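You operate a simulated robot arm through the tools that you are given. There is no shell and no other tool. Be economical: measure what you need, move in short steps, check, and stop when the job is done.

You run a simulated robot arm. Do the job below in one go: nothing can be reset, and whatever is moved stays where it is left.

TASK
Put things in order on the top of the fitting table. At the end: one of the grey tips from the top of the fitting table is on top of the short red carton (marked "Axle Bolts"); the green battery is in the grey box; the teal tip stands where the black grip stood; the black grip stands where the red grip stood; the red grip stands where the green battery stood; whatever was shut is shut again. Leave all else as you found it, and nothing knocked over.
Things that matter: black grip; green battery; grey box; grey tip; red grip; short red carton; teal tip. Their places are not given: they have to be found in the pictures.

It is judged by the outcome, as a careful person would: the job done as asked, and still so three seconds after it is handed in. It fails if anything else is knocked over, pushed out of place, dropped, spilled or broken.

THE ROBOT
A 6-joint arm with a two-finger parallel gripper, fixed in place. Base frame: the origin is at the foot of the arm, x ahead of it, y to its left, z up; the work surface is at about z = 72. Readings come in cm, degrees, newtons and seconds.
With the tool pointing down near the work surface it reaches from about 26 to 74 cm from the base axis. Its first joint turns from -66.0 to 66.0 degrees. Payload 2.45 kg.
The TCP is the grasp point between the finger pads, 2.4 cm short of the fingertips. In the tool frame z runs along the fingers and y along their closing line. The gripper opens to 6.8 cm. The fingers are 1.7 cm wide and 1 cm thick; the gripper's body (4 by 7 cm) begins 4.1 cm behind the TCP.
Orientation is that of the tool frame in the base frame, as a unit quaternion [w, x, y, z]. With the fingers straight down and closing along the base's y, the tool's x points along the base's -x, its y along +y and its z along -z.

THE INTERFACE
- The arm moves only by the tool step_arm. Its arguments are lists of equal length, an entry for each row: "delta_pos": the shift along the base's x, y, z in cm, a list of three; "angular": the turn, a rotation vector about the base's x, y, z in degrees, a list of three. In form: {"delta_pos": [[x, y, z], ...], "angular": [[wx, wy, wz], ...]}. A call has 1 to 8 rows; each row shifts and turns the commanded pose from where the row before left it. "fingers" is the finger opening in cm, from 0 to 6.8, set as the call begins (left out, the last holds). Each row takes 0.2 s and may step no farther than 5 cm and 8.6 degrees from the row before; otherwise, or with a gripper value out of range, the whole call is refused. Where a pose cannot be reached the arm comes as near as it can. A force on the tool above 40 N (or 10 N above the force at the start of the call, whichever is more), or a blocked arm, ends the call early, and 0.2 s more pass. Each finger travels about 10.8 cm/s and halts on what it meets, pressing with about 26 N; the grip force reading is that of the motor and also rises with nothing between the fingers. The clock runs only during rows and for 0.2 s after the last one: add rows that do not move to give the fingers time. The reply holds the time, the measured pose of the TCP, the force on the tool along the base axes, the opening and the grip force, in the units named above and with some noise, with the torque about the TCP (base axes, N m) and any sound that the robot's microphone picked up.
- Cameras (640 x 400 px; columns grow to the right, rows downward): "scene" is fixed at [15.59, 41.01, 145.1]; the picture's right is [-0.85, -0.53, 0.00], its down [-0.37, 0.59, -0.72] and it looks along [0.38, -0.61, -0.70] (base axes); focal length 343 px, centre (320, 200). "wrist" rides on the gripper at [8.4, 1.1, -7.5] in the tool frame; the picture's right is [-0.13, 0.99, 0.00], its down [-0.60, -0.08, -0.79] and it looks along [-0.79, -0.10, 0.61] (tool axes); focal length 251 px, centre (320, 200).
- camera(camera): a new picture of that camera. It takes no simulated time.
- point_at(camera, pixels): for up to 12 pixels [column, row] of the newest picture of that camera ("zoom" is the newest enlarged one), the place [x, y, z] in the base frame of the surface seen there, good to about 0.2 cm. It takes no simulated time.
- zoom(camera, box): a new picture of the part [left, top, right, bottom] of that camera's present view, enlarged. It takes no simulated time.
- close_job(): hands the job in; it is judged then, once.

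Work in short steps. Measure before you move; look again where a grasp or a placing could have gone wrong, and mend it. You have 80 turns and 34 pictures in all, those below and enlarged ones among them. Open the gripper and draw the arm clear of the work before you hand the job in, unless the task says otherwise; then end with one line.

The tools are called after "Request:" by a JSON object that holds its "method" and its "body". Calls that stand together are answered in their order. step_arm: Moves the arm, as the interface text tells. Its arguments: {"type":"object","properties":{"delta_pos":{"type":"array"},"angular":{"type":"array"},"fingers":{"type":"number"}},"required":["delta_pos","angular"]} The other tools are called the same way: camera (camera) takes a picture; point_at (camera, pixels) gives the place of the surface under pixels of a picture; zoom (camera, box) takes an enlarged picture of a part of a camera's view; close_job () hands the job in.

At the start:

```text
t: 0.0
tcp_pos: [40.0, -23.05, 105.03]
tool_rot: [0.001, 0.0, 1.0, -0.001]
ft_force: [0.8, -0.1, 0.5]
torque: [-0.01, -0.04, 0.02]
finger_gap: 6.8
finger_force: 0.1
```

scene: 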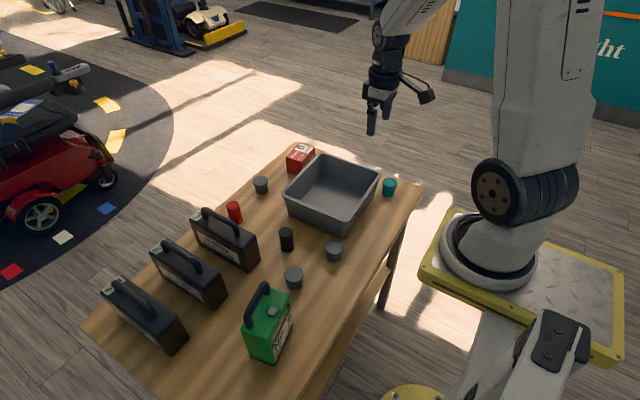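
wrist: 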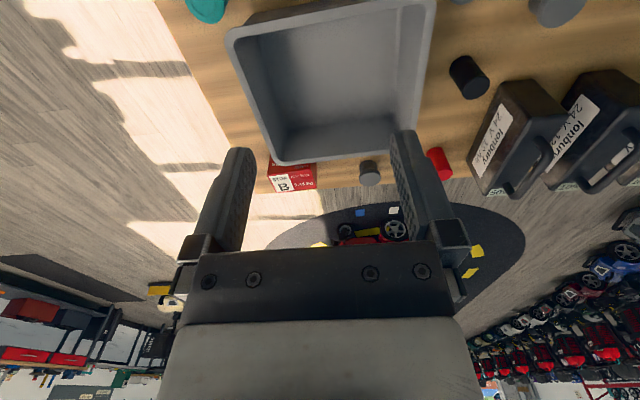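

The scene shows the red carton at (300,158), the grey box at (332,192), the teal tip at (389,186), grey tips at (261,184), (334,250) and (293,277), the red grip at (234,211), the black grip at (287,238) and the green battery at (268,322). I'll zoom in on both halves to measure them.

Request:
{"method": "zoom", "body": {"camera": "scene", "box": [220, 130, 430, 262]}}

Request:
{"method": "point_at", "body": {"camera": "scene", "pixels": [[389, 181], [334, 245], [293, 271], [261, 179], [234, 205], [287, 231], [301, 152], [330, 205], [262, 290], [272, 312], [340, 290], [285, 350]]}}

Request:
{"method": "zoom", "body": {"camera": "scene", "box": [180, 220, 360, 380]}}

```text
3.03 times, centred on (325, 196) of scene
```

zoom: 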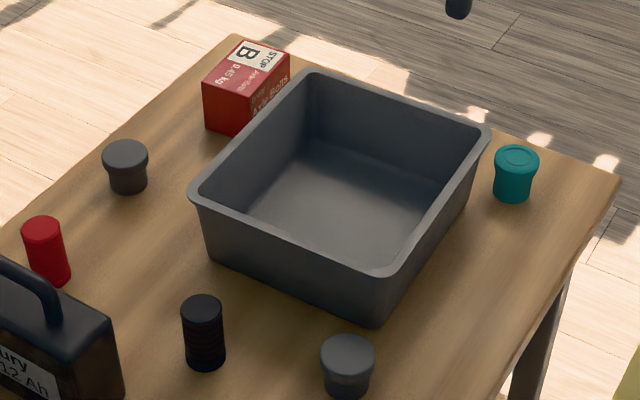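

```text
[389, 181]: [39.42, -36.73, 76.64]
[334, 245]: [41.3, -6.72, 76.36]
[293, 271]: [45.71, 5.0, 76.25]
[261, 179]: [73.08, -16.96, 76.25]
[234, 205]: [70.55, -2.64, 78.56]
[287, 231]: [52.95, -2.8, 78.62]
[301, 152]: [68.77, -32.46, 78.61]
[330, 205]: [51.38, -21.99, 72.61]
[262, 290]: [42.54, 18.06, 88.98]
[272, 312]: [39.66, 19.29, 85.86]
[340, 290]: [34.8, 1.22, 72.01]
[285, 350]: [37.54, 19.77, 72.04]
```

```text
2.50 times, centred on (270, 300) of scene
```

zoom: 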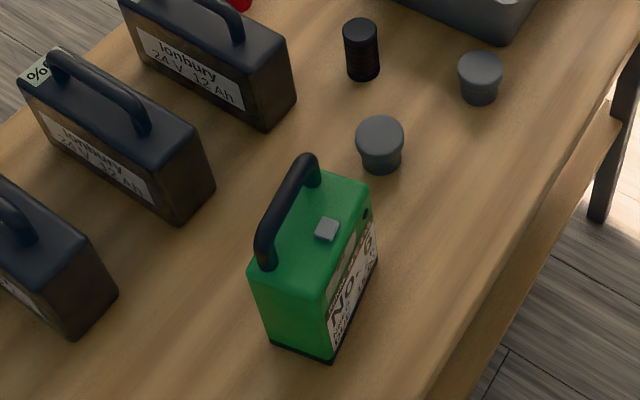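

Now I'll measure the battery, its handle and the nearby tips in the newest zoom.

Request:
{"method": "point_at", "body": {"camera": "zoom", "pixels": [[264, 233], [283, 198], [305, 160], [268, 265], [316, 182], [252, 275], [322, 297], [369, 190], [327, 229], [330, 355], [272, 343], [376, 262]]}}

Request:
{"method": "point_at", "body": {"camera": "scene", "pixels": [[322, 155], [380, 178], [286, 196], [339, 236], [318, 188], [352, 203], [331, 180], [329, 222], [299, 149], [289, 155], [313, 150], [303, 162]]}}

```text
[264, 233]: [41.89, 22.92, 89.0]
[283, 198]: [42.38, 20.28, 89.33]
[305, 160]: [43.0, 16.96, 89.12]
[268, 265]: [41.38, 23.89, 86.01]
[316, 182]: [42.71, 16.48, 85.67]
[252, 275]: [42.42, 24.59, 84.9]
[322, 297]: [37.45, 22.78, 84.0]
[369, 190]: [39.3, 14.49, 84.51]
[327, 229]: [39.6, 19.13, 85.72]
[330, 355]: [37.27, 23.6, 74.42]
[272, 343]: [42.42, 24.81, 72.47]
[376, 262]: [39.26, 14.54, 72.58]
```

```text
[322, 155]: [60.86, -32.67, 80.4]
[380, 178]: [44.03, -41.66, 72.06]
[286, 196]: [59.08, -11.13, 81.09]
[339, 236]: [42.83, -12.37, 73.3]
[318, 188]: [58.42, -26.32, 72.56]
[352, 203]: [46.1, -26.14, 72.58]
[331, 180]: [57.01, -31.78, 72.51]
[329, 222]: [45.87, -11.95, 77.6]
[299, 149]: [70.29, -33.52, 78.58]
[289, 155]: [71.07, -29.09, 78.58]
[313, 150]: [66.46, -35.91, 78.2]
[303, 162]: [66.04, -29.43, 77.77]
```

The battery is about 5×9 cm and turned about 13°. Its handle bar is near (42.4,20.2) with the top at z≈89.2, and the box spans x 41.5–60.5, y −33 to −11. Next I'll zoom in on the grips to get exact centres and clearances.

Request:
{"method": "zoom", "body": {"camera": "scene", "box": [180, 160, 360, 290]}}

```text
3.08 times, centred on (270, 225) of scene
```

zoom: 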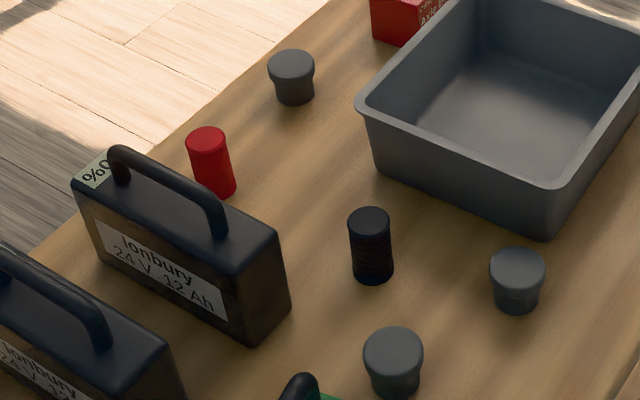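

Here I'll measure the top rims of the grips and tips, plus the back edge of the black battery near the red grip.

Request:
{"method": "point_at", "body": {"camera": "zoom", "pixels": [[189, 138], [224, 138], [206, 130], [207, 148], [350, 218], [388, 218], [369, 209], [369, 229], [276, 236], [150, 165], [228, 198], [216, 196]]}}

Request:
{"method": "point_at", "body": {"camera": "zoom", "pixels": [[493, 266], [543, 266], [518, 250], [518, 282], [366, 350], [421, 350], [393, 330], [393, 367], [517, 308], [371, 281], [250, 340], [288, 300]]}}

```text
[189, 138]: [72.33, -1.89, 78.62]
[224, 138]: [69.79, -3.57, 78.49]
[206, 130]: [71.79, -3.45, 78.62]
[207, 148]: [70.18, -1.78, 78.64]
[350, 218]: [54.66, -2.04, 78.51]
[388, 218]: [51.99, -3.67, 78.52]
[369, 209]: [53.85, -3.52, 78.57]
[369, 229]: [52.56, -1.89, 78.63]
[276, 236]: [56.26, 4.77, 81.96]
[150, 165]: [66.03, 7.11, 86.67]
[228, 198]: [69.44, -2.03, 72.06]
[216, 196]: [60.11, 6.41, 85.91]
```

```text
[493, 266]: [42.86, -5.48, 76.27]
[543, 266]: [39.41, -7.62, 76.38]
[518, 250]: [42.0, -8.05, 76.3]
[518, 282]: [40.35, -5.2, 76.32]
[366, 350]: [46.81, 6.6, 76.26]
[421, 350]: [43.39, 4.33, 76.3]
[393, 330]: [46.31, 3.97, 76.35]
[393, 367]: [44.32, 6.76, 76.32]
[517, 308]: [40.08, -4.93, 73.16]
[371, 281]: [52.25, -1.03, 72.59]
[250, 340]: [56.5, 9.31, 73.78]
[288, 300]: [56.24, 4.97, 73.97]
```

The grip centres are red (71.0,−2.65) and black (53.3,−2.8). The grey tips are at (41.15,−6.55) and (45.1,5.4). I'll start with the battery, moving toward it while turning about z to +102° so the fingers close across the handle.

Request:
{"method": "step_arm", "body": {"delta_pos": [[0, 3.6, 0], [0, 3.6, 0], [0, 3.6, 0], [0, 3.6, 0], [0, 3.6, 0], [0, 3.6, 0], [0, 3.6, 0], [0, 3.6, 0]], "angular": [[0, 0, 8.5], [0, 0, 8.5], [0, 0, 8.5], [0, 0, 8.5], [0, 0, 8.5], [0, 0, 8.5], [0, 0, 8.5], [0, 0, 8.5]], "fingers": 4.5}}

Request:
{"method": "step_arm", "body": {"delta_pos": [[0.6, 3.6, 0], [0.6, 3.6, 0], [0.6, 3.6, 0], [0.6, 3.45, 0], [0, 0, 0]], "angular": [[0, 0, 8.5], [0, 0, 8.5], [0, 0, 8.5], [0, 0, 8.5], [0, 0, 0]]}}

Request:
{"method": "camera", "body": {"camera": "wrist"}}

```text
t: 1.8
tcp_pos: [40.04, 5.68, 105.13]
tool_rot: [0.001, -0.56, 0.828, 0.0]
ft_force: [-0.4, 0.3, 0.3]
torque: [0.03, -0.01, -0.01]
finger_gap: 4.5
finger_force: 0.2
```

```text
t: 3.0
tcp_pos: [42.47, 20.13, 104.65]
tool_rot: [-0.001, 0.778, -0.629, 0.0]
ft_force: [-0.9, 0.4, 0.3]
torque: [-0.01, -0.04, 0.0]
finger_gap: 4.51
finger_force: 0.1
```

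```text
28 pictures are left
```

wrist: 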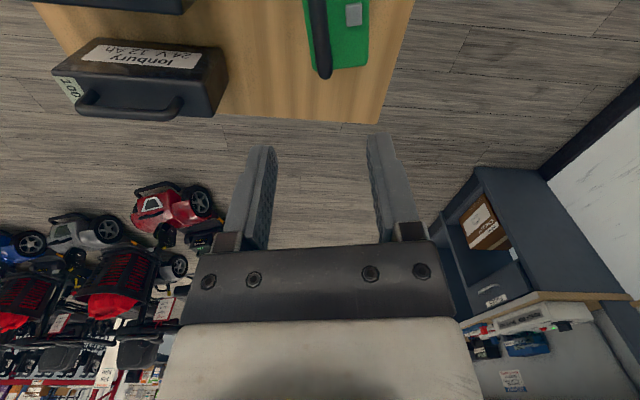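

The green handle lies between the fingers at (322,40) and is aligned with them. I'll descend 16.2 cm to the bar.

Request:
{"method": "step_arm", "body": {"delta_pos": [[0, 0, -4], [0, 0, -4], [0, 0, -3], [0, 0, -2.5], [0, 0, -1.5], [0, 0, -1.1], [0, 0, 0]], "angular": [[0, 0, 0], [0, 0, 0], [0, 0, 0], [0, 0, 0], [0, 0, 0], [0, 0, 0], [0, 0, 0]]}}

Request:
{"method": "zoom", "body": {"camera": "scene", "box": [200, 220, 360, 380]}}

```text
t: 4.6
tcp_pos: [42.44, 20.01, 88.88]
tool_rot: [-0.001, 0.777, -0.63, -0.001]
ft_force: [-0.6, -1.2, 0.2]
torque: [-0.02, -0.01, 0.01]
finger_gap: 4.5
finger_force: 0.0
```

```text
2.50 times, centred on (280, 300) of scene
```

zoom: 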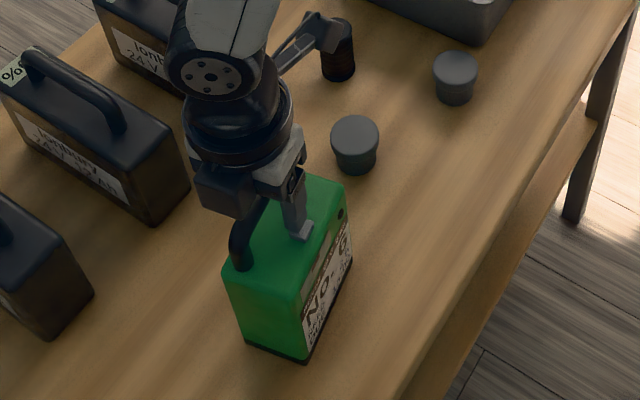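

The fingers straddle the bar and the near finger sits just above the button. I'll close them on it.

Request:
{"method": "step_arm", "body": {"delta_pos": [[0, 0, 0], [0, 0, 0], [0, 0, 0]], "angular": [[0, 0, 0], [0, 0, 0], [0, 0, 0]], "fingers": 0}}

Request:
{"method": "step_arm", "body": {"delta_pos": [[0, 0, 1], [0, 0, 1], [0, 0, 0]], "angular": [[0, 0, 0], [0, 0, 0], [0, 0, 0]]}}

```text
t: 5.4
tcp_pos: [42.37, 20.06, 88.92]
tool_rot: [-0.001, 0.777, -0.63, 0.001]
ft_force: [1.1, -1.9, 1.2]
torque: [0.16, -0.04, 0.03]
finger_gap: 1.49
finger_force: 25.7
```

```text
t: 6.2
tcp_pos: [42.53, 19.9, 91.0]
tool_rot: [-0.003, 0.777, -0.629, 0.001]
ft_force: [3.0, 0.2, 5.8]
torque: [-0.28, -0.05, -0.05]
finger_gap: 1.37
finger_force: 26.2
```

The bar is gripped at a gap of about 1.4 cm. I'll lift it further and look.

Request:
{"method": "step_arm", "body": {"delta_pos": [[0, 0, 2], [0, 0, 3], [0, 0, 3], [0, 0, 3], [0, 0, 1], [0, 0, 0]], "angular": [[0, 0, 0], [0, 0, 0], [0, 0, 0], [0, 0, 0], [0, 0, 0], [0, 0, 0]]}}

Request:
{"method": "camera", "body": {"camera": "scene"}}

```text
t: 7.6
tcp_pos: [42.49, 19.87, 102.97]
tool_rot: [0.0, 0.777, -0.63, 0.0]
ft_force: [0.2, 0.0, -13.7]
torque: [-0.01, -0.02, 0.01]
finger_gap: 1.5
finger_force: 26.0
```

```text
26 pictures are left
```

scene: 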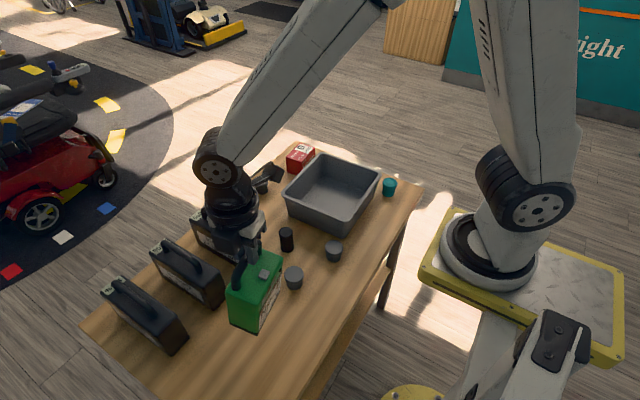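

The battery is lifted and hanging upright with its bottom near z≈86. I'll carry it over the box centre.

Request:
{"method": "step_arm", "body": {"delta_pos": [[0.5, -2, 0], [1, -4, 0], [1, -4, 0], [1, -4, 0], [1, -4, 0], [1, -4, 0], [1, -4, 0], [1, -4, 0]], "angular": [[0, 0, 0], [0, 0, -2], [0, 0, -2], [0, 0, -2], [0, 0, -2], [0, 0, -2], [0, 0, -2], [0, 0, 0]]}}

Request:
{"method": "step_arm", "body": {"delta_pos": [[1, -4, 0], [1, -4, 0], [0.5, -3, 0], [0, -0.5, 0], [0, 0, 0]], "angular": [[0, 0, 0], [0, 0, 0], [0, 0, 0], [0, 0, 0], [0, 0, 0]]}}

Request:
{"method": "camera", "body": {"camera": "scene"}}

```text
t: 9.4
tcp_pos: [49.95, -10.17, 102.89]
tool_rot: [0.002, -0.707, 0.707, 0.001]
ft_force: [0.4, -0.3, -12.4]
torque: [0.02, 0.02, 0.01]
finger_gap: 1.46
finger_force: 26.1
```

```text
t: 10.6
tcp_pos: [52.53, -21.61, 102.79]
tool_rot: [0.0, -0.707, 0.707, 0.001]
ft_force: [0.1, -0.1, -13.1]
torque: [0.08, 0.04, 0.01]
finger_gap: 1.47
finger_force: 26.2
```

```text
25 pictures are left
```

scene: 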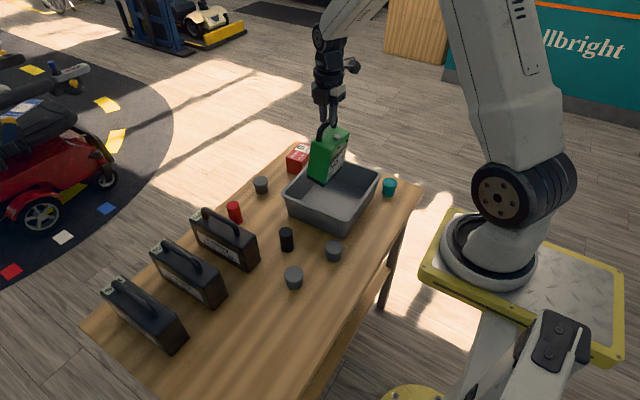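

The battery is over the box with its bottom near z 86. I'll lower it, taking the last centimetre slowly.

Request:
{"method": "step_arm", "body": {"delta_pos": [[0, 0, -2], [0, 0, -3], [0, 0, -3], [0, 0, -2.5], [0, 0, -1.5], [0, 0, -0.5], [0, 0, 0]], "angular": [[0, 0, 0], [0, 0, 0], [0, 0, 0], [0, 0, 0], [0, 0, 0], [0, 0, 0], [0, 0, 0]]}}

Request:
{"method": "step_arm", "body": {"delta_pos": [[0, 0, -0.3], [0, 0, -0.3], [0, 0, -0.2], [0, 0, 0]], "angular": [[0, 0, 0], [0, 0, 0], [0, 0, 0], [0, 0, 0]]}}

```text
t: 12.2
tcp_pos: [52.54, -21.64, 90.59]
tool_rot: [-0.001, 0.708, -0.707, 0.002]
ft_force: [4.4, -4.6, 23.8]
torque: [-0.16, -0.09, 0.01]
finger_gap: 1.42
finger_force: 25.6
```

```text
t: 13.2
tcp_pos: [52.52, -21.59, 89.72]
tool_rot: [0.001, -0.707, 0.707, -0.001]
ft_force: [4.4, 0.1, 23.8]
torque: [0.0, -0.02, 0.0]
finger_gap: 1.47
finger_force: 25.9
```

The upward force of 24 N shows contact. I'll check how the battery sits before letting go.

Request:
{"method": "zoom", "body": {"camera": "scene", "box": [250, 90, 410, 250]}}

```text
2.50 times, centred on (330, 170) of scene
```

zoom: 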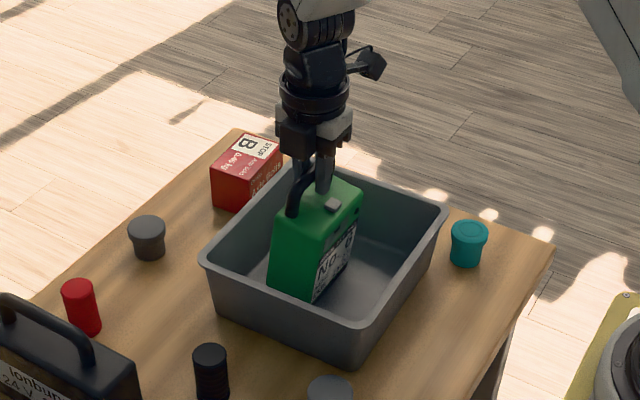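

The battery stands upright on the box floor. I'll release it, rise, and head for the red grip next.

Request:
{"method": "step_arm", "body": {"delta_pos": [[0, 0, 0.2], [0, 0, 0], [0, 0, 0.5], [0, 0, 2], [0, 0, 4], [0, 0, 4], [0, 0, 2]], "angular": [[0, 0, 0], [0, 0, 0], [0, 0, 0], [0, 0, 0], [0, 0, 0], [0, 0, 0], [0, 0, 0]], "fingers": 4.0}}

Request:
{"method": "zoom", "body": {"camera": "scene", "box": [250, 90, 410, 250]}}

```text
t: 14.8
tcp_pos: [52.34, -21.36, 102.37]
tool_rot: [0.0, -0.707, 0.707, 0.0]
ft_force: [-0.1, 0.2, 1.1]
torque: [0.0, -0.01, 0.02]
finger_gap: 3.98
finger_force: 0.0
```

```text
2.50 times, centred on (330, 170) of scene
```

zoom: 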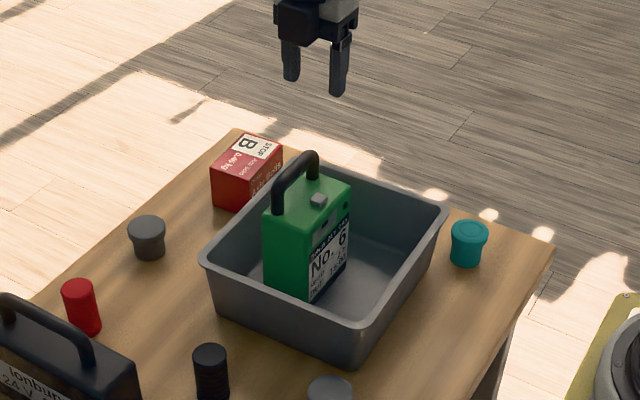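

The green battery stands upright in the box and is clear of the gripper. I'll move above the red grip, turning back to 0° so the fingers close along y.

Request:
{"method": "step_arm", "body": {"delta_pos": [[1.7, 1.7, 0], [1.7, 1.7, 0], [1.7, 1.7, 0], [1.7, 1.7, 0], [1.7, 1.7, 0], [1.7, 1.7, 0], [1.7, 1.7, 0], [1.7, 1.7, 0]], "angular": [[0, 0, -8.5], [0, 0, -8.5], [0, 0, -8.5], [0, 0, -8.5], [0, 0, -8.5], [0, 0, -8.5], [0, 0, -8.5], [0, 0, -8.5]], "fingers": 5.0}}

Request:
{"method": "step_arm", "body": {"delta_pos": [[1.7, 1.7, -3], [1.7, 1.7, -3], [1.5, 1.6, -4], [0, 0, 0], [0, 0, 0]], "angular": [[0, 0, -8.5], [0, 0, -8.5], [0, 0, -5], [0, 0, 0], [0, 0, 0]]}}

Request:
{"method": "camera", "body": {"camera": "wrist"}}

```text
t: 16.6
tcp_pos: [65.86, -7.9, 102.39]
tool_rot: [0.001, -0.19, 0.982, -0.001]
ft_force: [0.0, 0.3, 0.1]
torque: [0.0, 0.0, 0.0]
finger_gap: 5.0
finger_force: 0.1
```

```text
t: 17.8
tcp_pos: [70.84, -2.78, 92.48]
tool_rot: [0.001, 0.0, 1.0, 0.0]
ft_force: [0.1, 0.2, -0.2]
torque: [0.02, 0.01, -0.03]
finger_gap: 4.98
finger_force: 0.0
```

```text
22 pictures are left
```

wrist: 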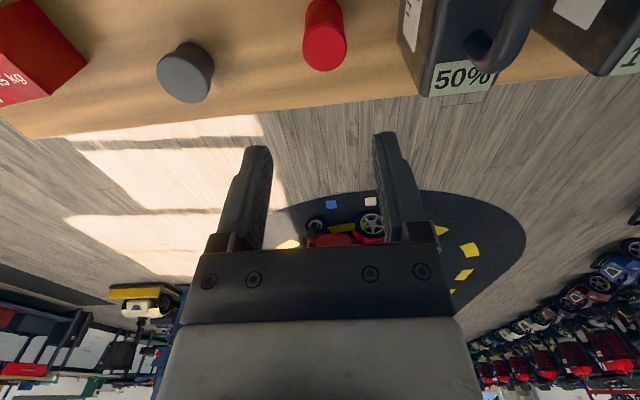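

The red grip at (325,35) sits between the fingers and the black battery is well to the right. I'll descend to z≈76.

Request:
{"method": "step_arm", "body": {"delta_pos": [[0.16, 0.13, -4], [0, 0, -4], [0, 0, -3.5], [0, 0, -2.5], [0, 0, -1.5], [0, 0, -1], [0, 0, 0]], "angular": [[0, 0, 0], [0, 0, 0], [0, 0, 0], [0, 0, 0], [0, 0, 0], [0, 0, 0], [0, 0, 0]]}}

Request:
{"method": "step_arm", "body": {"delta_pos": [[0, 0, 0], [0, 0, 0], [0, 0, 0]], "angular": [[0, 0, 0], [0, 0, 0], [0, 0, 0]], "fingers": 0}}

```text
t: 19.4
tcp_pos: [71.14, -2.74, 75.79]
tool_rot: [0.001, 0.0, 1.0, -0.001]
ft_force: [0.8, 0.5, -0.9]
torque: [-0.04, -0.03, -0.02]
finger_gap: 5.01
finger_force: 0.1
```

```text
t: 20.2
tcp_pos: [71.24, -2.73, 75.81]
tool_rot: [0.001, 0.0, 1.0, -0.002]
ft_force: [-0.1, 0.7, 0.9]
torque: [0.01, -0.01, -0.05]
finger_gap: 3.49
finger_force: 25.9
```

The red grip is held at a gap of 3.5 cm. I'll lift it high and carry it to where the green battery stood (40.85,19.6).

Request:
{"method": "step_arm", "body": {"delta_pos": [[0, 0, 2], [0, 0, 4], [0, 0, 4.5], [0, 0, 4.5], [0, 0, 4.5], [0, 0, 3.5], [-3.2, 2.4, 0], [-3.4, 2.5, 0]], "angular": [[0, 0, 0], [0, 0, 0], [0, 0, 0], [0, 0, 0], [0, 0, 0], [0, 0, 0], [0, 0, 0], [0, 0, 0]]}}

Request:
{"method": "step_arm", "body": {"delta_pos": [[-3.4, 2.5, 0], [-3.4, 2.5, 0], [-3.4, 2.5, 0], [-3.4, 2.5, 0], [-3.4, 2.5, 0], [-3.4, 2.5, 0], [-3.2, 2.4, -3], [0, 0, 0]], "angular": [[0, 0, 0], [0, 0, 0], [0, 0, 0], [0, 0, 0], [0, 0, 0], [0, 0, 0], [0, 0, 0], [0, 0, 0]]}}

Request:
{"method": "camera", "body": {"camera": "scene"}}

```text
t: 22.0
tcp_pos: [64.5, 2.0, 98.74]
tool_rot: [0.001, 0.0, 1.0, -0.001]
ft_force: [0.9, 0.0, 0.1]
torque: [0.0, 0.0, 0.01]
finger_gap: 3.49
finger_force: 26.1
```

```text
t: 23.8
tcp_pos: [40.71, 19.69, 95.66]
tool_rot: [0.001, 0.0, 1.0, -0.001]
ft_force: [-0.4, 0.2, -0.5]
torque: [0.02, 0.01, 0.02]
finger_gap: 3.47
finger_force: 26.2
```

```text
21 pictures are left
```

scene: 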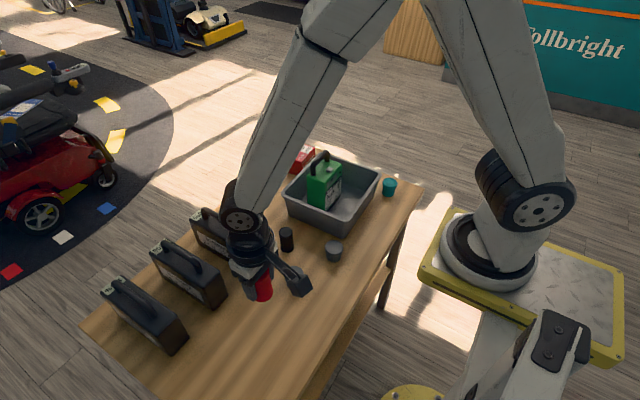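

The red grip is held upright over the clear spot. I'll lower it to the grasp height.

Request:
{"method": "step_arm", "body": {"delta_pos": [[0.25, -0.05, -4], [0, 0, -4.5], [0, 0, -4.5], [0, 0, -3.5], [0, 0, -2], [0, 0, -0.9], [0, 0, 0]], "angular": [[0, 0, 0], [0, 0, 0], [0, 0, 0], [0, 0, 0], [0, 0, 0], [0, 0, 0], [0, 0, 0]]}}

Request:
{"method": "step_arm", "body": {"delta_pos": [[0, 0, -0.3], [0, 0, 0]], "angular": [[0, 0, 0], [0, 0, 0]]}}

```text
t: 25.4
tcp_pos: [41.17, 19.63, 76.46]
tool_rot: [0.001, 0.0, 1.0, -0.001]
ft_force: [0.0, 0.0, 0.4]
torque: [0.0, -0.03, -0.01]
finger_gap: 3.48
finger_force: 25.7
```

```text
t: 26.0
tcp_pos: [41.41, 19.59, 76.03]
tool_rot: [0.0, 0.0, 1.0, 0.0]
ft_force: [0.3, 0.0, -0.7]
torque: [-0.01, 0.01, 0.01]
finger_gap: 3.51
finger_force: 26.1
```

No contact yet at 76.03, and x reads slightly high. I'll ease down a little more and correct x.

Request:
{"method": "step_arm", "body": {"delta_pos": [[-0.25, 0, 0], [0, 0, -0.15], [0, 0, -0.1], [0, 0, 0]], "angular": [[0, 0, 0], [0, 0, 0], [0, 0, 0], [0, 0, 0]]}}

```text
t: 27.0
tcp_pos: [40.91, 19.51, 75.82]
tool_rot: [0.001, 0.0, 1.0, -0.001]
ft_force: [-0.9, -1.3, 5.5]
torque: [0.07, -0.02, 0.01]
finger_gap: 3.5
finger_force: 26.6
```

The 5.5 N shows it is touching the table. I'll open to 5.5 and rise.

Request:
{"method": "step_arm", "body": {"delta_pos": [[0, 0, 0], [0, 0, 0], [0, 0, 1], [0, 0, 3], [0, 0, 4], [0, 0, 4], [0, 0, 4]], "angular": [[0, 0, 0], [0, 0, 0], [0, 0, 0], [0, 0, 0], [0, 0, 0], [0, 0, 0], [0, 0, 0]], "fingers": 5.2}}

Request:
{"method": "step_arm", "body": {"delta_pos": [[2, -3.7, 0], [2, -3.7, 0], [2, -3.7, 0], [2, -3.7, 0], [2, -3.7, 0], [2.4, -3.9, 0], [0, 0, 0]], "angular": [[0, 0, 0], [0, 0, 0], [0, 0, 0], [0, 0, 0], [0, 0, 0], [0, 0, 0], [0, 0, 0]]}}

Request:
{"method": "camera", "body": {"camera": "scene"}}

```text
t: 28.6
tcp_pos: [40.78, 19.6, 92.02]
tool_rot: [0.0, -0.001, 1.0, -0.001]
ft_force: [0.5, -0.3, -1.0]
torque: [-0.02, 0.0, 0.04]
finger_gap: 5.2
finger_force: 0.0
```

```text
t: 30.2
tcp_pos: [53.18, -3.01, 91.93]
tool_rot: [0.001, 0.0, 1.0, -0.001]
ft_force: [0.5, 0.2, 0.2]
torque: [-0.01, 0.0, 0.03]
finger_gap: 5.21
finger_force: 0.0
```

```text
20 pictures are left
```

scene: 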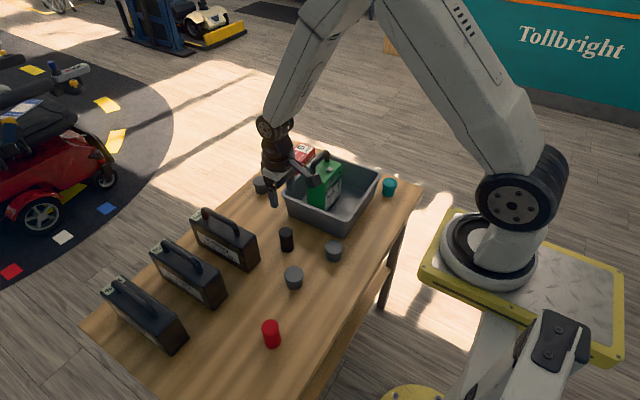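

The red grip stands at (271,333). Now I'll descend onto the black grip and grasp it.

Request:
{"method": "step_arm", "body": {"delta_pos": [[0.1, 0.15, -4], [0, 0, -4], [0, 0, -3.5], [0, 0, -2.5], [0, 0, -1.5], [0, 0, -0.5], [0, 0, 0]], "angular": [[0, 0, 0], [0, 0, 0], [0, 0, 0], [0, 0, 0], [0, 0, 0], [0, 0, 0], [0, 0, 0]]}}

Request:
{"method": "step_arm", "body": {"delta_pos": [[0, 0, 0], [0, 0, 0], [0, 0, 0]], "angular": [[0, 0, 0], [0, 0, 0], [0, 0, 0]], "fingers": 0}}

```text
t: 31.8
tcp_pos: [53.33, -2.75, 76.0]
tool_rot: [0.001, 0.0, 1.0, -0.001]
ft_force: [0.5, -0.3, 0.0]
torque: [0.0, 0.02, -0.01]
finger_gap: 5.18
finger_force: 0.0
```

```text
t: 32.6
tcp_pos: [53.45, -2.8, 75.87]
tool_rot: [0.002, 0.0, 1.0, -0.001]
ft_force: [-0.2, -0.5, -0.1]
torque: [0.04, -0.03, 0.01]
finger_gap: 3.46
finger_force: 25.1
```

The black grip is held. I'll lift it and carry it along +x to the red grip's old place at (71.0,−2.65).

Request:
{"method": "step_arm", "body": {"delta_pos": [[0, 0, 2], [0, 0, 4], [0, 0, 4], [3, 0, 2], [4, 0, 0], [4, 0, 0], [4, 0, 0], [2.65, 0.1, 0]], "angular": [[0, 0, 0], [0, 0, 0], [0, 0, 0], [0, 0, 0], [0, 0, 0], [0, 0, 0], [0, 0, 0], [0, 0, 0]]}}

Request:
{"method": "step_arm", "body": {"delta_pos": [[0, 0, -3], [0, 0, -3.5], [0, 0, -3], [0, 0, -1.5], [0, 0, -0.5], [0, 0, 0]], "angular": [[0, 0, 0], [0, 0, 0], [0, 0, 0], [0, 0, 0], [0, 0, 0], [0, 0, 0]]}}

```text
t: 34.4
tcp_pos: [71.33, -2.8, 87.91]
tool_rot: [0.001, 0.0, 1.0, -0.001]
ft_force: [0.1, 0.6, -0.7]
torque: [0.02, -0.01, -0.01]
finger_gap: 3.49
finger_force: 26.7
```

```text
t: 35.8
tcp_pos: [71.11, -2.71, 76.38]
tool_rot: [0.001, 0.0, 1.0, -0.001]
ft_force: [-0.6, -0.2, 0.0]
torque: [-0.02, 0.0, -0.01]
finger_gap: 3.45
finger_force: 26.0
```

The position is right, so I'll ease down to contact.

Request:
{"method": "step_arm", "body": {"delta_pos": [[0, 0, -0.25], [0, 0, -0.15], [0, 0, -0.1], [0, 0, 0]], "angular": [[0, 0, 0], [0, 0, 0], [0, 0, 0], [0, 0, 0]]}}

```text
t: 36.8
tcp_pos: [71.06, -2.69, 75.95]
tool_rot: [0.001, -0.001, 1.0, 0.0]
ft_force: [-10.2, 0.2, 15.2]
torque: [0.06, 0.32, 0.01]
finger_gap: 3.45
finger_force: 25.8
```

Contact is made. I'll release, rise well clear, and look at the scene.

Request:
{"method": "step_arm", "body": {"delta_pos": [[0, 0, 0.1], [0, 0, 0], [0, 0, 1], [0, 0, 3], [0, 0, 4.5], [0, 0, 4.5], [0, 0, 4.5], [0, 0, 4.5]], "angular": [[0, 0, 0], [0, 0, 0], [0, 0, 0], [0, 0, 0], [0, 0, 0], [0, 0, 0], [0, 0, 0], [0, 0, 0]], "fingers": 5.2}}

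Request:
{"method": "zoom", "body": {"camera": "scene", "box": [210, 140, 400, 260]}}

```text
t: 38.6
tcp_pos: [71.04, -2.37, 98.16]
tool_rot: [0.001, -0.001, 1.0, -0.001]
ft_force: [0.4, -0.4, -0.3]
torque: [0.01, -0.02, -0.04]
finger_gap: 5.24
finger_force: 0.0
```

```text
3.33 times, centred on (305, 200) of scene
```

zoom: 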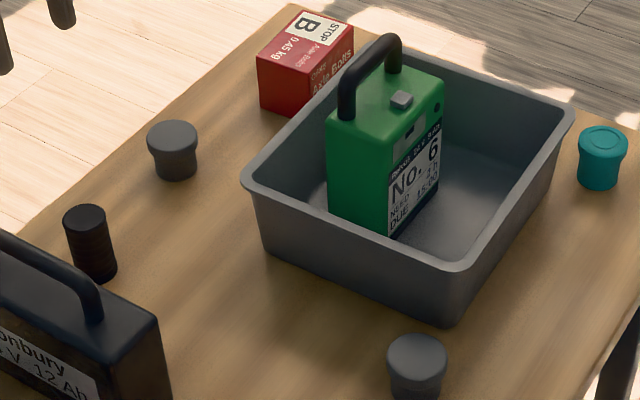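

The black grip stands where the red one was. Next I'll measure the teal tip's rim, the nearest box corner and the carton's top corners.

Request:
{"method": "point_at", "body": {"camera": "zoom", "pixels": [[580, 142], [626, 142], [603, 129], [603, 155], [572, 106], [260, 55], [293, 8], [350, 30], [322, 72], [312, 38], [443, 264], [600, 187]]}}

```text
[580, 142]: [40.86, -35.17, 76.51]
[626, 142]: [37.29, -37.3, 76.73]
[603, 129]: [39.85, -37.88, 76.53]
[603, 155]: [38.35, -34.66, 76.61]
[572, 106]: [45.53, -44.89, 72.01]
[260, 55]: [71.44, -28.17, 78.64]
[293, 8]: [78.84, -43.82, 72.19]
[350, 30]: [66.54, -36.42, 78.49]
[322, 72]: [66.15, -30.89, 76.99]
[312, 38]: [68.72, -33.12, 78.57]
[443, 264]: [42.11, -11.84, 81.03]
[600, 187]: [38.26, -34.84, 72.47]
```

The teal centre is at (39.1,−36.25) with its top at 76.6. I'll move above it at z≈98, clear of the battery handle, turning to +50° so neither the fingers nor the camera come near the box.

Request:
{"method": "step_arm", "body": {"delta_pos": [[-3.2, -3.4, 0], [-3.2, -3.4, 0], [-3.2, -3.4, 0], [-3.2, -3.4, 0], [-3.2, -3.4, 0], [-3.2, -3.4, 0], [-3.2, -3.4, 0], [-3.2, -3.4, 0]], "angular": [[0, 0, 5], [0, 0, 5], [0, 0, 5], [0, 0, 5], [0, 0, 5], [0, 0, 5], [0, 0, 5], [0, 0, 5]], "fingers": 6.2}}

Request:
{"method": "step_arm", "body": {"delta_pos": [[-3.2, -3.4, 0], [-3.2, -3.3, -4], [0, 0, -4], [0, 0, 0]], "angular": [[0, 0, 5], [0, 0, 5], [0, 0, 0], [0, 0, 0]]}}

Request:
{"method": "camera", "body": {"camera": "wrist"}}

```text
t: 40.4
tcp_pos: [45.37, -29.84, 97.95]
tool_rot: [0.001, -0.343, 0.939, 0.0]
ft_force: [0.4, -0.3, 0.0]
torque: [-0.02, 0.03, -0.03]
finger_gap: 6.21
finger_force: 0.1
```

```text
refused: row 2 steps farther than a row can; nothing moved
```

```text
18 pictures are left
```

wrist: 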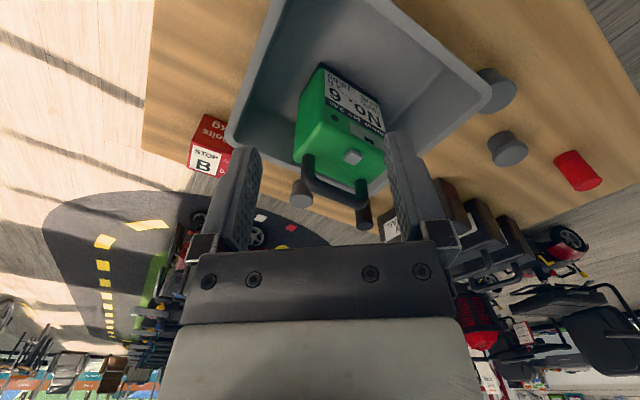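

One row was too long and the call was refused. I'll send the rest of the move with shorter rows.

Request:
{"method": "step_arm", "body": {"delta_pos": [[-3.1, -3.2, 0], [-3.1, -3.15, 0], [0, 0, -4], [0, 0, -4], [0, 0, 0]], "angular": [[0, 0, 5], [0, 0, 5], [0, 0, 0], [0, 0, 0], [0, 0, 0]]}}

Request:
{"method": "zoom", "body": {"camera": "scene", "box": [320, 100, 460, 220]}}

```text
t: 41.6
tcp_pos: [39.29, -36.29, 89.88]
tool_rot: [0.001, -0.423, 0.906, 0.0]
ft_force: [0.0, 0.2, -0.2]
torque: [0.0, -0.01, 0.0]
finger_gap: 6.22
finger_force: 0.1
```

```text
3.33 times, centred on (390, 160) of scene
```

zoom: 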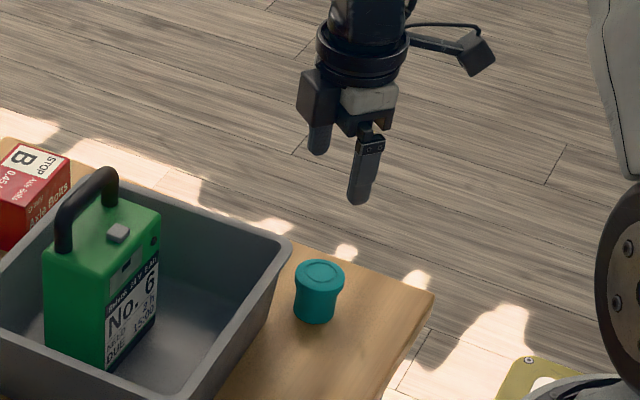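

The fingers are above the teal tip with the camera on the side away from the box. I'll descend to z≈75.4 and close.

Request:
{"method": "step_arm", "body": {"delta_pos": [[-0.1, 0, -4], [0, 0, -4], [0, 0, -3], [0, 0, -2], [0, 0, -1], [0, 0, -0.5], [0, 0, 0]], "angular": [[0, 0, 0], [0, 0, 0], [0, 0, 0], [0, 0, 0], [0, 0, 0], [0, 0, 0], [0, 0, 0]]}}

Request:
{"method": "step_arm", "body": {"delta_pos": [[0, 0, 0], [0, 0, 0], [0, 0, 0]], "angular": [[0, 0, 0], [0, 0, 0], [0, 0, 0]], "fingers": 0}}

```text
t: 42.7
tcp_pos: [39.2, -36.31, 76.89]
tool_rot: [0.001, -0.424, 0.906, 0.001]
ft_force: [-5.2, 7.2, 16.9]
torque: [0.17, -0.64, 0.34]
finger_gap: 6.2
finger_force: 0.1
stopped in row 5: the force on the tool passed its limit at 66 N (the readings are from after the stop); the commanded pose is now the measured one
```

```text
t: 43.5
tcp_pos: [39.18, -36.42, 76.93]
tool_rot: [0.001, -0.423, 0.906, -0.001]
ft_force: [-8.6, 9.5, 31.5]
torque: [0.6, -0.74, 0.26]
finger_gap: 4.3
finger_force: 26.0
```

Something stopped the descent at z 76.9, though the fingers then closed to 4.3 cm. I'll look closely before doing anything else.

Request:
{"method": "zoom", "body": {"camera": "scene", "box": [330, 110, 450, 220]}}

Request:
{"method": "camera", "body": {"camera": "wrist"}}

```text
3.64 times, centred on (390, 165) of scene
```

zoom: 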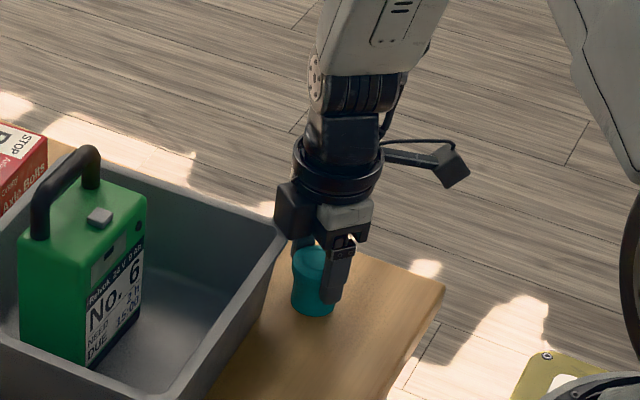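

```text
15 pictures are left
```

wrist: 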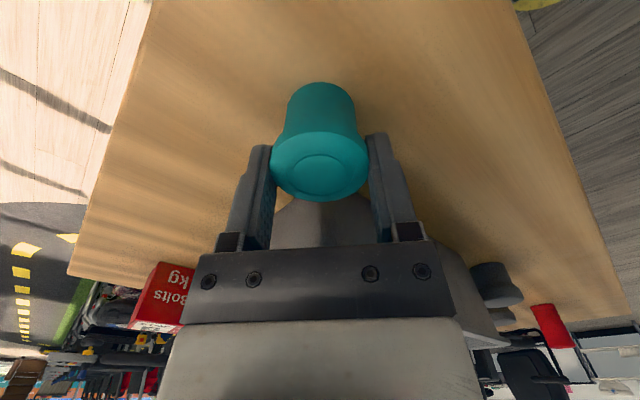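

The teal tip is held upright by its cap. The palm was resting on the box's corner rim at z≈81, and the box hasn't moved, its corner still being at scene (380,173). I'll lift straight up and check the box again.

Request:
{"method": "step_arm", "body": {"delta_pos": [[0, 0, 1], [0, 0, 3], [0, 0, 4.5], [0, 0, 4.5], [0, 0, 4.5], [0, 0, 4.5], [0, 0, 0]], "angular": [[0, 0, 0], [0, 0, 0], [0, 0, 0], [0, 0, 0], [0, 0, 0], [0, 0, 0], [0, 0, 0]]}}

Request:
{"method": "camera", "body": {"camera": "scene"}}

Request:
{"method": "point_at", "body": {"camera": "scene", "pixels": [[379, 174], [379, 178], [344, 234], [288, 196], [322, 157], [378, 182]]}}

```text
t: 45.1
tcp_pos: [39.07, -36.22, 98.77]
tool_rot: [0.001, -0.423, 0.906, 0.0]
ft_force: [-0.2, -0.3, -0.7]
torque: [-0.02, 0.01, 0.05]
finger_gap: 4.32
finger_force: 26.4
```

```text
14 pictures are left
```

scene: 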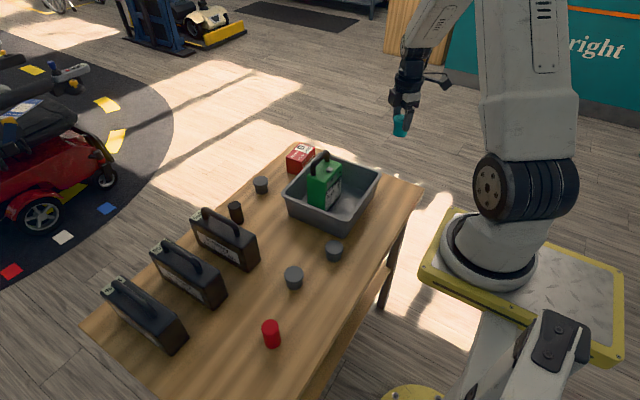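

```text
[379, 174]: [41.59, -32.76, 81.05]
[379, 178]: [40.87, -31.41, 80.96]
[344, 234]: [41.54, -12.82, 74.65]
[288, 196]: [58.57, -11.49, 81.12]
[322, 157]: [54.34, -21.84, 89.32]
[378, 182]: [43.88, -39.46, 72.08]
```

The box and battery are unmoved and the teal tip is held. I'll carry it to the black grip's old place (53.3,−2.8), turning back to 0°.

Request:
{"method": "step_arm", "body": {"delta_pos": [[1.42, 3.34, 0], [1.42, 3.34, 0], [1.42, 3.34, 0], [1.42, 3.34, 0], [1.42, 3.34, 0], [1.42, 3.34, 0], [1.42, 3.34, 0], [1.42, 3.34, 0]], "angular": [[0, 0, -5], [0, 0, -5], [0, 0, -5], [0, 0, -5], [0, 0, -5], [0, 0, -5], [0, 0, -5], [0, 0, -5]]}}

Request:
{"method": "step_arm", "body": {"delta_pos": [[1.42, 3.34, 0], [1.42, 3.34, 0], [0, 0, -4], [0, 0, -4.5], [0, 0, -4.5], [0, 0, -4], [0, 0, -2.5], [0, 0, 0]], "angular": [[0, 0, -5], [0, 0, -5], [0, 0, 0], [0, 0, 0], [0, 0, 0], [0, 0, 0], [0, 0, 0], [0, 0, 0]]}}

```text
t: 46.9
tcp_pos: [50.24, -9.86, 98.74]
tool_rot: [0.001, -0.088, 0.996, 0.0]
ft_force: [0.8, -0.3, -0.3]
torque: [-0.04, -0.02, -0.01]
finger_gap: 4.31
finger_force: 25.4
```

```text
t: 48.7
tcp_pos: [53.44, -2.95, 79.37]
tool_rot: [0.002, -0.001, 1.0, 0.0]
ft_force: [-0.2, -0.4, 0.2]
torque: [0.0, 0.03, 0.02]
finger_gap: 4.3
finger_force: 26.1
```

It is 2.4 cm above the release height. I'll lower it gently.

Request:
{"method": "step_arm", "body": {"delta_pos": [[-0.1, 0.1, -1], [0, 0, -0.8], [0, 0, -0.4], [0, 0, 0]], "angular": [[0, 0, 0], [0, 0, 0], [0, 0, 0], [0, 0, 0]]}}

Request:
{"method": "step_arm", "body": {"delta_pos": [[0, 0, -0.15], [0, 0, -0.1], [0, 0, 0]], "angular": [[0, 0, 0], [0, 0, 0], [0, 0, 0]]}}

```text
t: 49.7
tcp_pos: [53.27, -2.84, 77.09]
tool_rot: [0.002, -0.002, 1.0, 0.001]
ft_force: [0.8, 0.5, 0.2]
torque: [0.03, -0.01, 0.02]
finger_gap: 4.28
finger_force: 26.1
```

```text
t: 50.5
tcp_pos: [53.22, -2.89, 76.91]
tool_rot: [0.002, -0.002, 1.0, -0.001]
ft_force: [-3.6, 3.1, 12.2]
torque: [-0.07, 0.17, -0.02]
finger_gap: 4.34
finger_force: 26.3
```

The 12 N shows it is on the table. I'll release the teal tip, rise and move above grey tip B (45.1,5.4). On the way I'll turn −25° and tilt the fingers 12° outward, so the tip can be placed on the far carton (about 76 cm out) in the same attitude.

Request:
{"method": "step_arm", "body": {"delta_pos": [[0, 0, 0.1], [0, 0, 0], [0, 0, 1], [0, 0, 3], [0, 0, 4.5], [0, 0, 4.5], [0, 0, 3]], "angular": [[0, 0, 0], [0, 0, 0], [0, 0, 0], [0, 0, 0], [0, 0, 0], [0, 0, 0], [0, 0, 0]], "fingers": 6.0}}

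Request:
{"method": "step_arm", "body": {"delta_pos": [[-2, 2.1, 0], [-2, 2.1, 0], [-2, 2.1, 0], [-2.1, 2.0, 0], [0, 0, 0], [0, 0, 0]], "angular": [[0, 0, -8.3], [0, 0, -8.5], [0, 0, -8.5], [-2.56, -5.42, 0], [-2.56, -5.42, 0], [0, 0, 0]]}}

Request:
{"method": "camera", "body": {"camera": "scene"}}

Request:
{"method": "point_at", "body": {"camera": "scene", "pixels": [[284, 277], [302, 277], [293, 270], [293, 283]]}}

```text
t: 52.1
tcp_pos: [53.45, -2.92, 92.88]
tool_rot: [0.001, -0.001, 1.0, 0.0]
ft_force: [0.1, 0.4, 0.4]
torque: [0.0, -0.04, -0.02]
finger_gap: 5.98
finger_force: 0.1
```

```text
t: 53.5
tcp_pos: [45.2, 5.31, 92.93]
tool_rot: [0.103, 0.216, 0.971, -0.024]
ft_force: [0.1, -0.4, -0.7]
torque: [-0.03, 0.0, 0.03]
finger_gap: 6.01
finger_force: 0.0
```

```text
13 pictures are left
```

scene: 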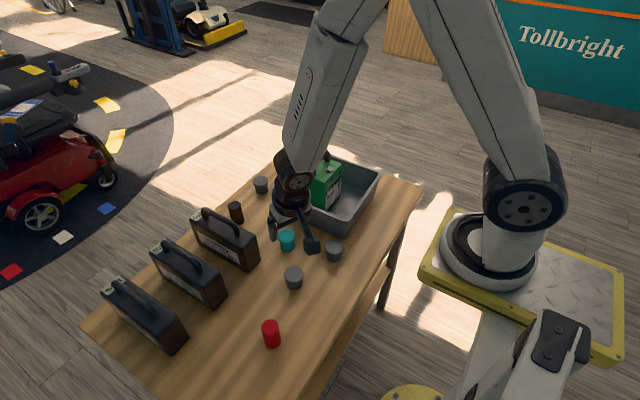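

```text
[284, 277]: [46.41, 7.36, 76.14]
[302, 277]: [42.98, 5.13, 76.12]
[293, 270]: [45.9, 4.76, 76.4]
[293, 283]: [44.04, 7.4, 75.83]
```

The teal tip stands upright at (287,240), and the tilted gripper is centred over grey tip B. I'll descend to z≈75.7 and close.

Request:
{"method": "step_arm", "body": {"delta_pos": [[-0.1, 0.1, -4], [0, 0, -4], [0, 0, -4], [0, 0, -3], [0, 0, -1.5], [0, 0, -0.7], [0, 0, 0]], "angular": [[0, 0, 0], [0, 0, 0], [0, 0, 0], [0, 0, 0], [0, 0, 0], [0, 0, 0], [0, 0, 0]]}}

Request:
{"method": "step_arm", "body": {"delta_pos": [[0, 0, 0], [0, 0, 0], [0, 0, 0]], "angular": [[0, 0, 0], [0, 0, 0], [0, 0, 0]], "fingers": 0}}

Request:
{"method": "zoom", "body": {"camera": "scene", "box": [230, 190, 370, 310]}}

```text
t: 55.1
tcp_pos: [46.65, 5.94, 76.4]
tool_rot: [0.101, 0.217, 0.971, -0.027]
ft_force: [0.1, -0.3, 0.1]
torque: [-0.02, 0.01, -0.01]
finger_gap: 6.03
finger_force: 0.5
out of reach, approached as far as the arm can: row 4, 5, 6
```

```text
t: 55.9
tcp_pos: [46.55, 5.87, 76.41]
tool_rot: [0.1, 0.216, 0.971, -0.028]
ft_force: [0.8, 0.8, 0.0]
torque: [-0.02, 0.01, 0.02]
finger_gap: 4.39
finger_force: 25.8
```

```text
3.33 times, centred on (300, 250) of scene
```

zoom: 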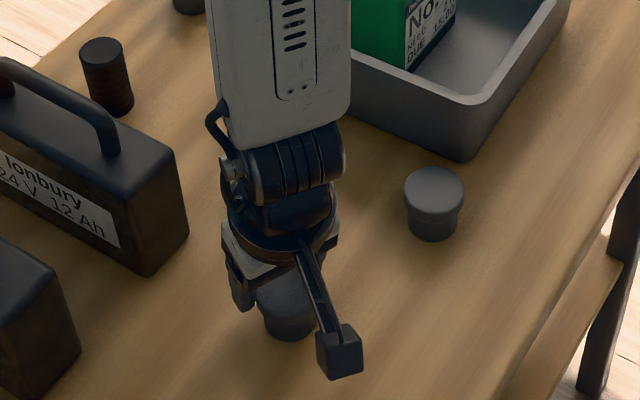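

The tilted pose was out of reach this close in: the TCP stopped at (46.6,5.9), 1.5 cm off centre. I'll release, rise, and remove the tilt for a straight grasp.

Request:
{"method": "step_arm", "body": {"delta_pos": [[0, 0, 0], [0, 0, 0], [0, 0, 2], [0, 0, 4], [0, 0, 4]], "angular": [[0, 0, 0], [0, 0, 0], [0, 0, 0], [0, 0, 0], [0, 0, 0]], "fingers": 6.2}}

Request:
{"method": "step_arm", "body": {"delta_pos": [[0, 0, 3], [0, 0, 0], [0, 0, 0]], "angular": [[2.56, 5.42, 0], [2.56, 5.42, 0], [0, 0, 0]]}}

Request:
{"method": "camera", "body": {"camera": "scene"}}

Request:
{"method": "zoom", "body": {"camera": "scene", "box": [230, 200, 360, 300]}}

```text
t: 57.1
tcp_pos: [46.55, 5.91, 86.29]
tool_rot: [0.105, 0.214, 0.971, -0.023]
ft_force: [-0.3, 0.4, -0.3]
torque: [0.01, 0.02, 0.01]
finger_gap: 6.19
finger_force: 0.0
```

```text
t: 57.9
tcp_pos: [46.64, 5.47, 88.16]
tool_rot: [0.025, 0.218, 0.976, -0.014]
ft_force: [-0.1, -0.4, 0.3]
torque: [-0.01, 0.01, 0.01]
finger_gap: 6.22
finger_force: 0.0
out of reach, approached as far as the arm can: row 1
```

```text
11 pictures are left
```

scene: 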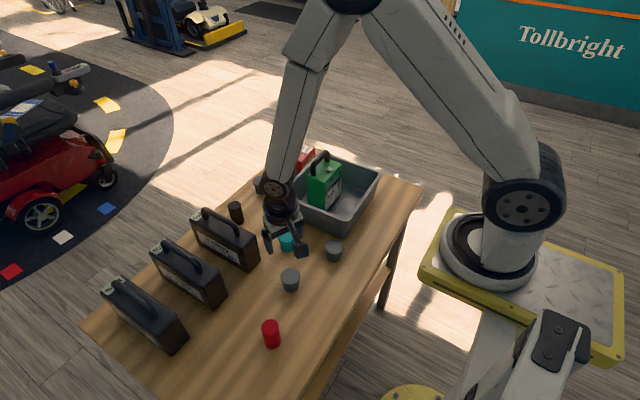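

```text
4.00 times, centred on (295, 250) of scene
```

zoom: 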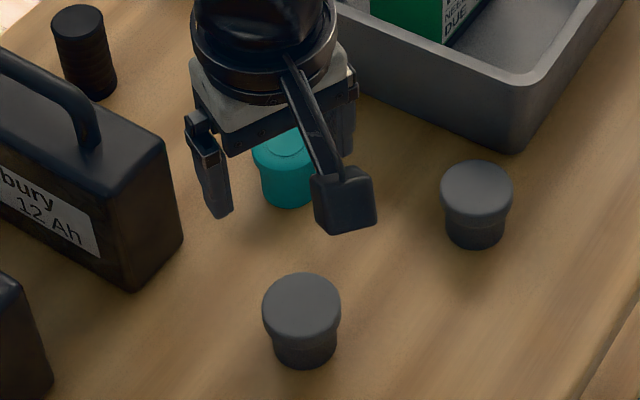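

Grey tip B is upright but shifted a little. I'll measure its rim and remove the remaining ~3° of tilt.

Request:
{"method": "point_at", "body": {"camera": "zoom", "pixels": [[265, 304], [338, 304], [301, 276], [301, 330]]}}

Request:
{"method": "step_arm", "body": {"delta_pos": [[0, 0, 3], [0, 0, 0], [0, 0, 0]], "angular": [[2.2, 2.5, 0], [0, 0, 0], [0, 0, 0]]}}

```text
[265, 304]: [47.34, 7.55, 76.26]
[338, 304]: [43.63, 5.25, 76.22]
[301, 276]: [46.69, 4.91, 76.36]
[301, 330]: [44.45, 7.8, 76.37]
```

```text
t: 58.7
tcp_pos: [46.61, 5.29, 91.06]
tool_rot: [-0.001, 0.219, 0.976, -0.001]
ft_force: [0.4, 0.1, 0.2]
torque: [0.01, 0.01, 0.03]
finger_gap: 6.19
finger_force: 0.1
```

The tool is straight down again. The tip's centre is at (45.5,6.4), so I'll shift there and descend to 75.6.

Request:
{"method": "step_arm", "body": {"delta_pos": [[-1.1, 1.1, -2], [0, 0, -4], [0, 0, -4], [0, 0, -3], [0, 0, -1.7], [0, 0, -0.8], [0, 0, 0]], "angular": [[0, 0, 0], [0, 0, 0], [0, 0, 0], [0, 0, 0], [0, 0, 0], [0, 0, 0], [0, 0, 0]]}}

Request:
{"method": "step_arm", "body": {"delta_pos": [[0, 0, 0], [0, 0, 0], [0, 0, 0]], "angular": [[0, 0, 0], [0, 0, 0], [0, 0, 0]], "fingers": 0}}

```text
t: 60.3
tcp_pos: [45.58, 6.69, 75.63]
tool_rot: [0.001, 0.218, 0.976, -0.001]
ft_force: [-0.3, 0.3, -0.1]
torque: [0.01, 0.01, 0.02]
finger_gap: 6.2
finger_force: 0.1
```

```text
t: 61.1
tcp_pos: [45.55, 6.8, 75.67]
tool_rot: [0.0, 0.22, 0.976, -0.001]
ft_force: [-1.2, -0.1, 0.5]
torque: [0.01, 0.01, -0.03]
finger_gap: 4.59
finger_force: 26.4
```

Grey tip held (gap 4.6). I'll lift it to z≈97 and carry it toward the carton.

Request:
{"method": "step_arm", "body": {"delta_pos": [[0, 0, 2], [0, 0, 4.5], [0, 0, 4.5], [0, 0, 4.5], [0, 0, 4.5], [0, 0, 1.5], [2.2, -4, 0], [2.3, -4.1, 0]], "angular": [[0, 0, 0], [0, 0, 0], [0, 0, 0], [0, 0, 0], [0, 0, 0], [0, 0, 0], [0, 0, 0], [0, 0, 0]]}}

Request:
{"method": "step_arm", "body": {"delta_pos": [[2.3, -4.1, 0], [2.3, -4.1, 0], [2.3, -4.1, 0], [2.3, -4.1, 0], [2.3, -4.1, 0], [2.3, -4.1, 0], [2.3, -4.1, 0], [0, 0, 0]], "angular": [[0, 0, 0], [0, 0, 0], [0, 0, 0], [0, 0, 0], [0, 0, 0], [0, 0, 0], [0, 0, 0], [0, 0, 0]]}}

```text
t: 62.9
tcp_pos: [49.91, -1.48, 97.23]
tool_rot: [-0.001, 0.218, 0.976, 0.0]
ft_force: [-0.1, -0.7, 0.1]
torque: [0.0, 0.0, 0.0]
finger_gap: 4.54
finger_force: 25.9
```

```text
t: 64.7
tcp_pos: [66.14, -30.12, 97.27]
tool_rot: [-0.001, 0.22, 0.976, -0.001]
ft_force: [-0.6, 0.8, 0.1]
torque: [0.01, 0.02, 0.01]
finger_gap: 4.61
finger_force: 25.7
```

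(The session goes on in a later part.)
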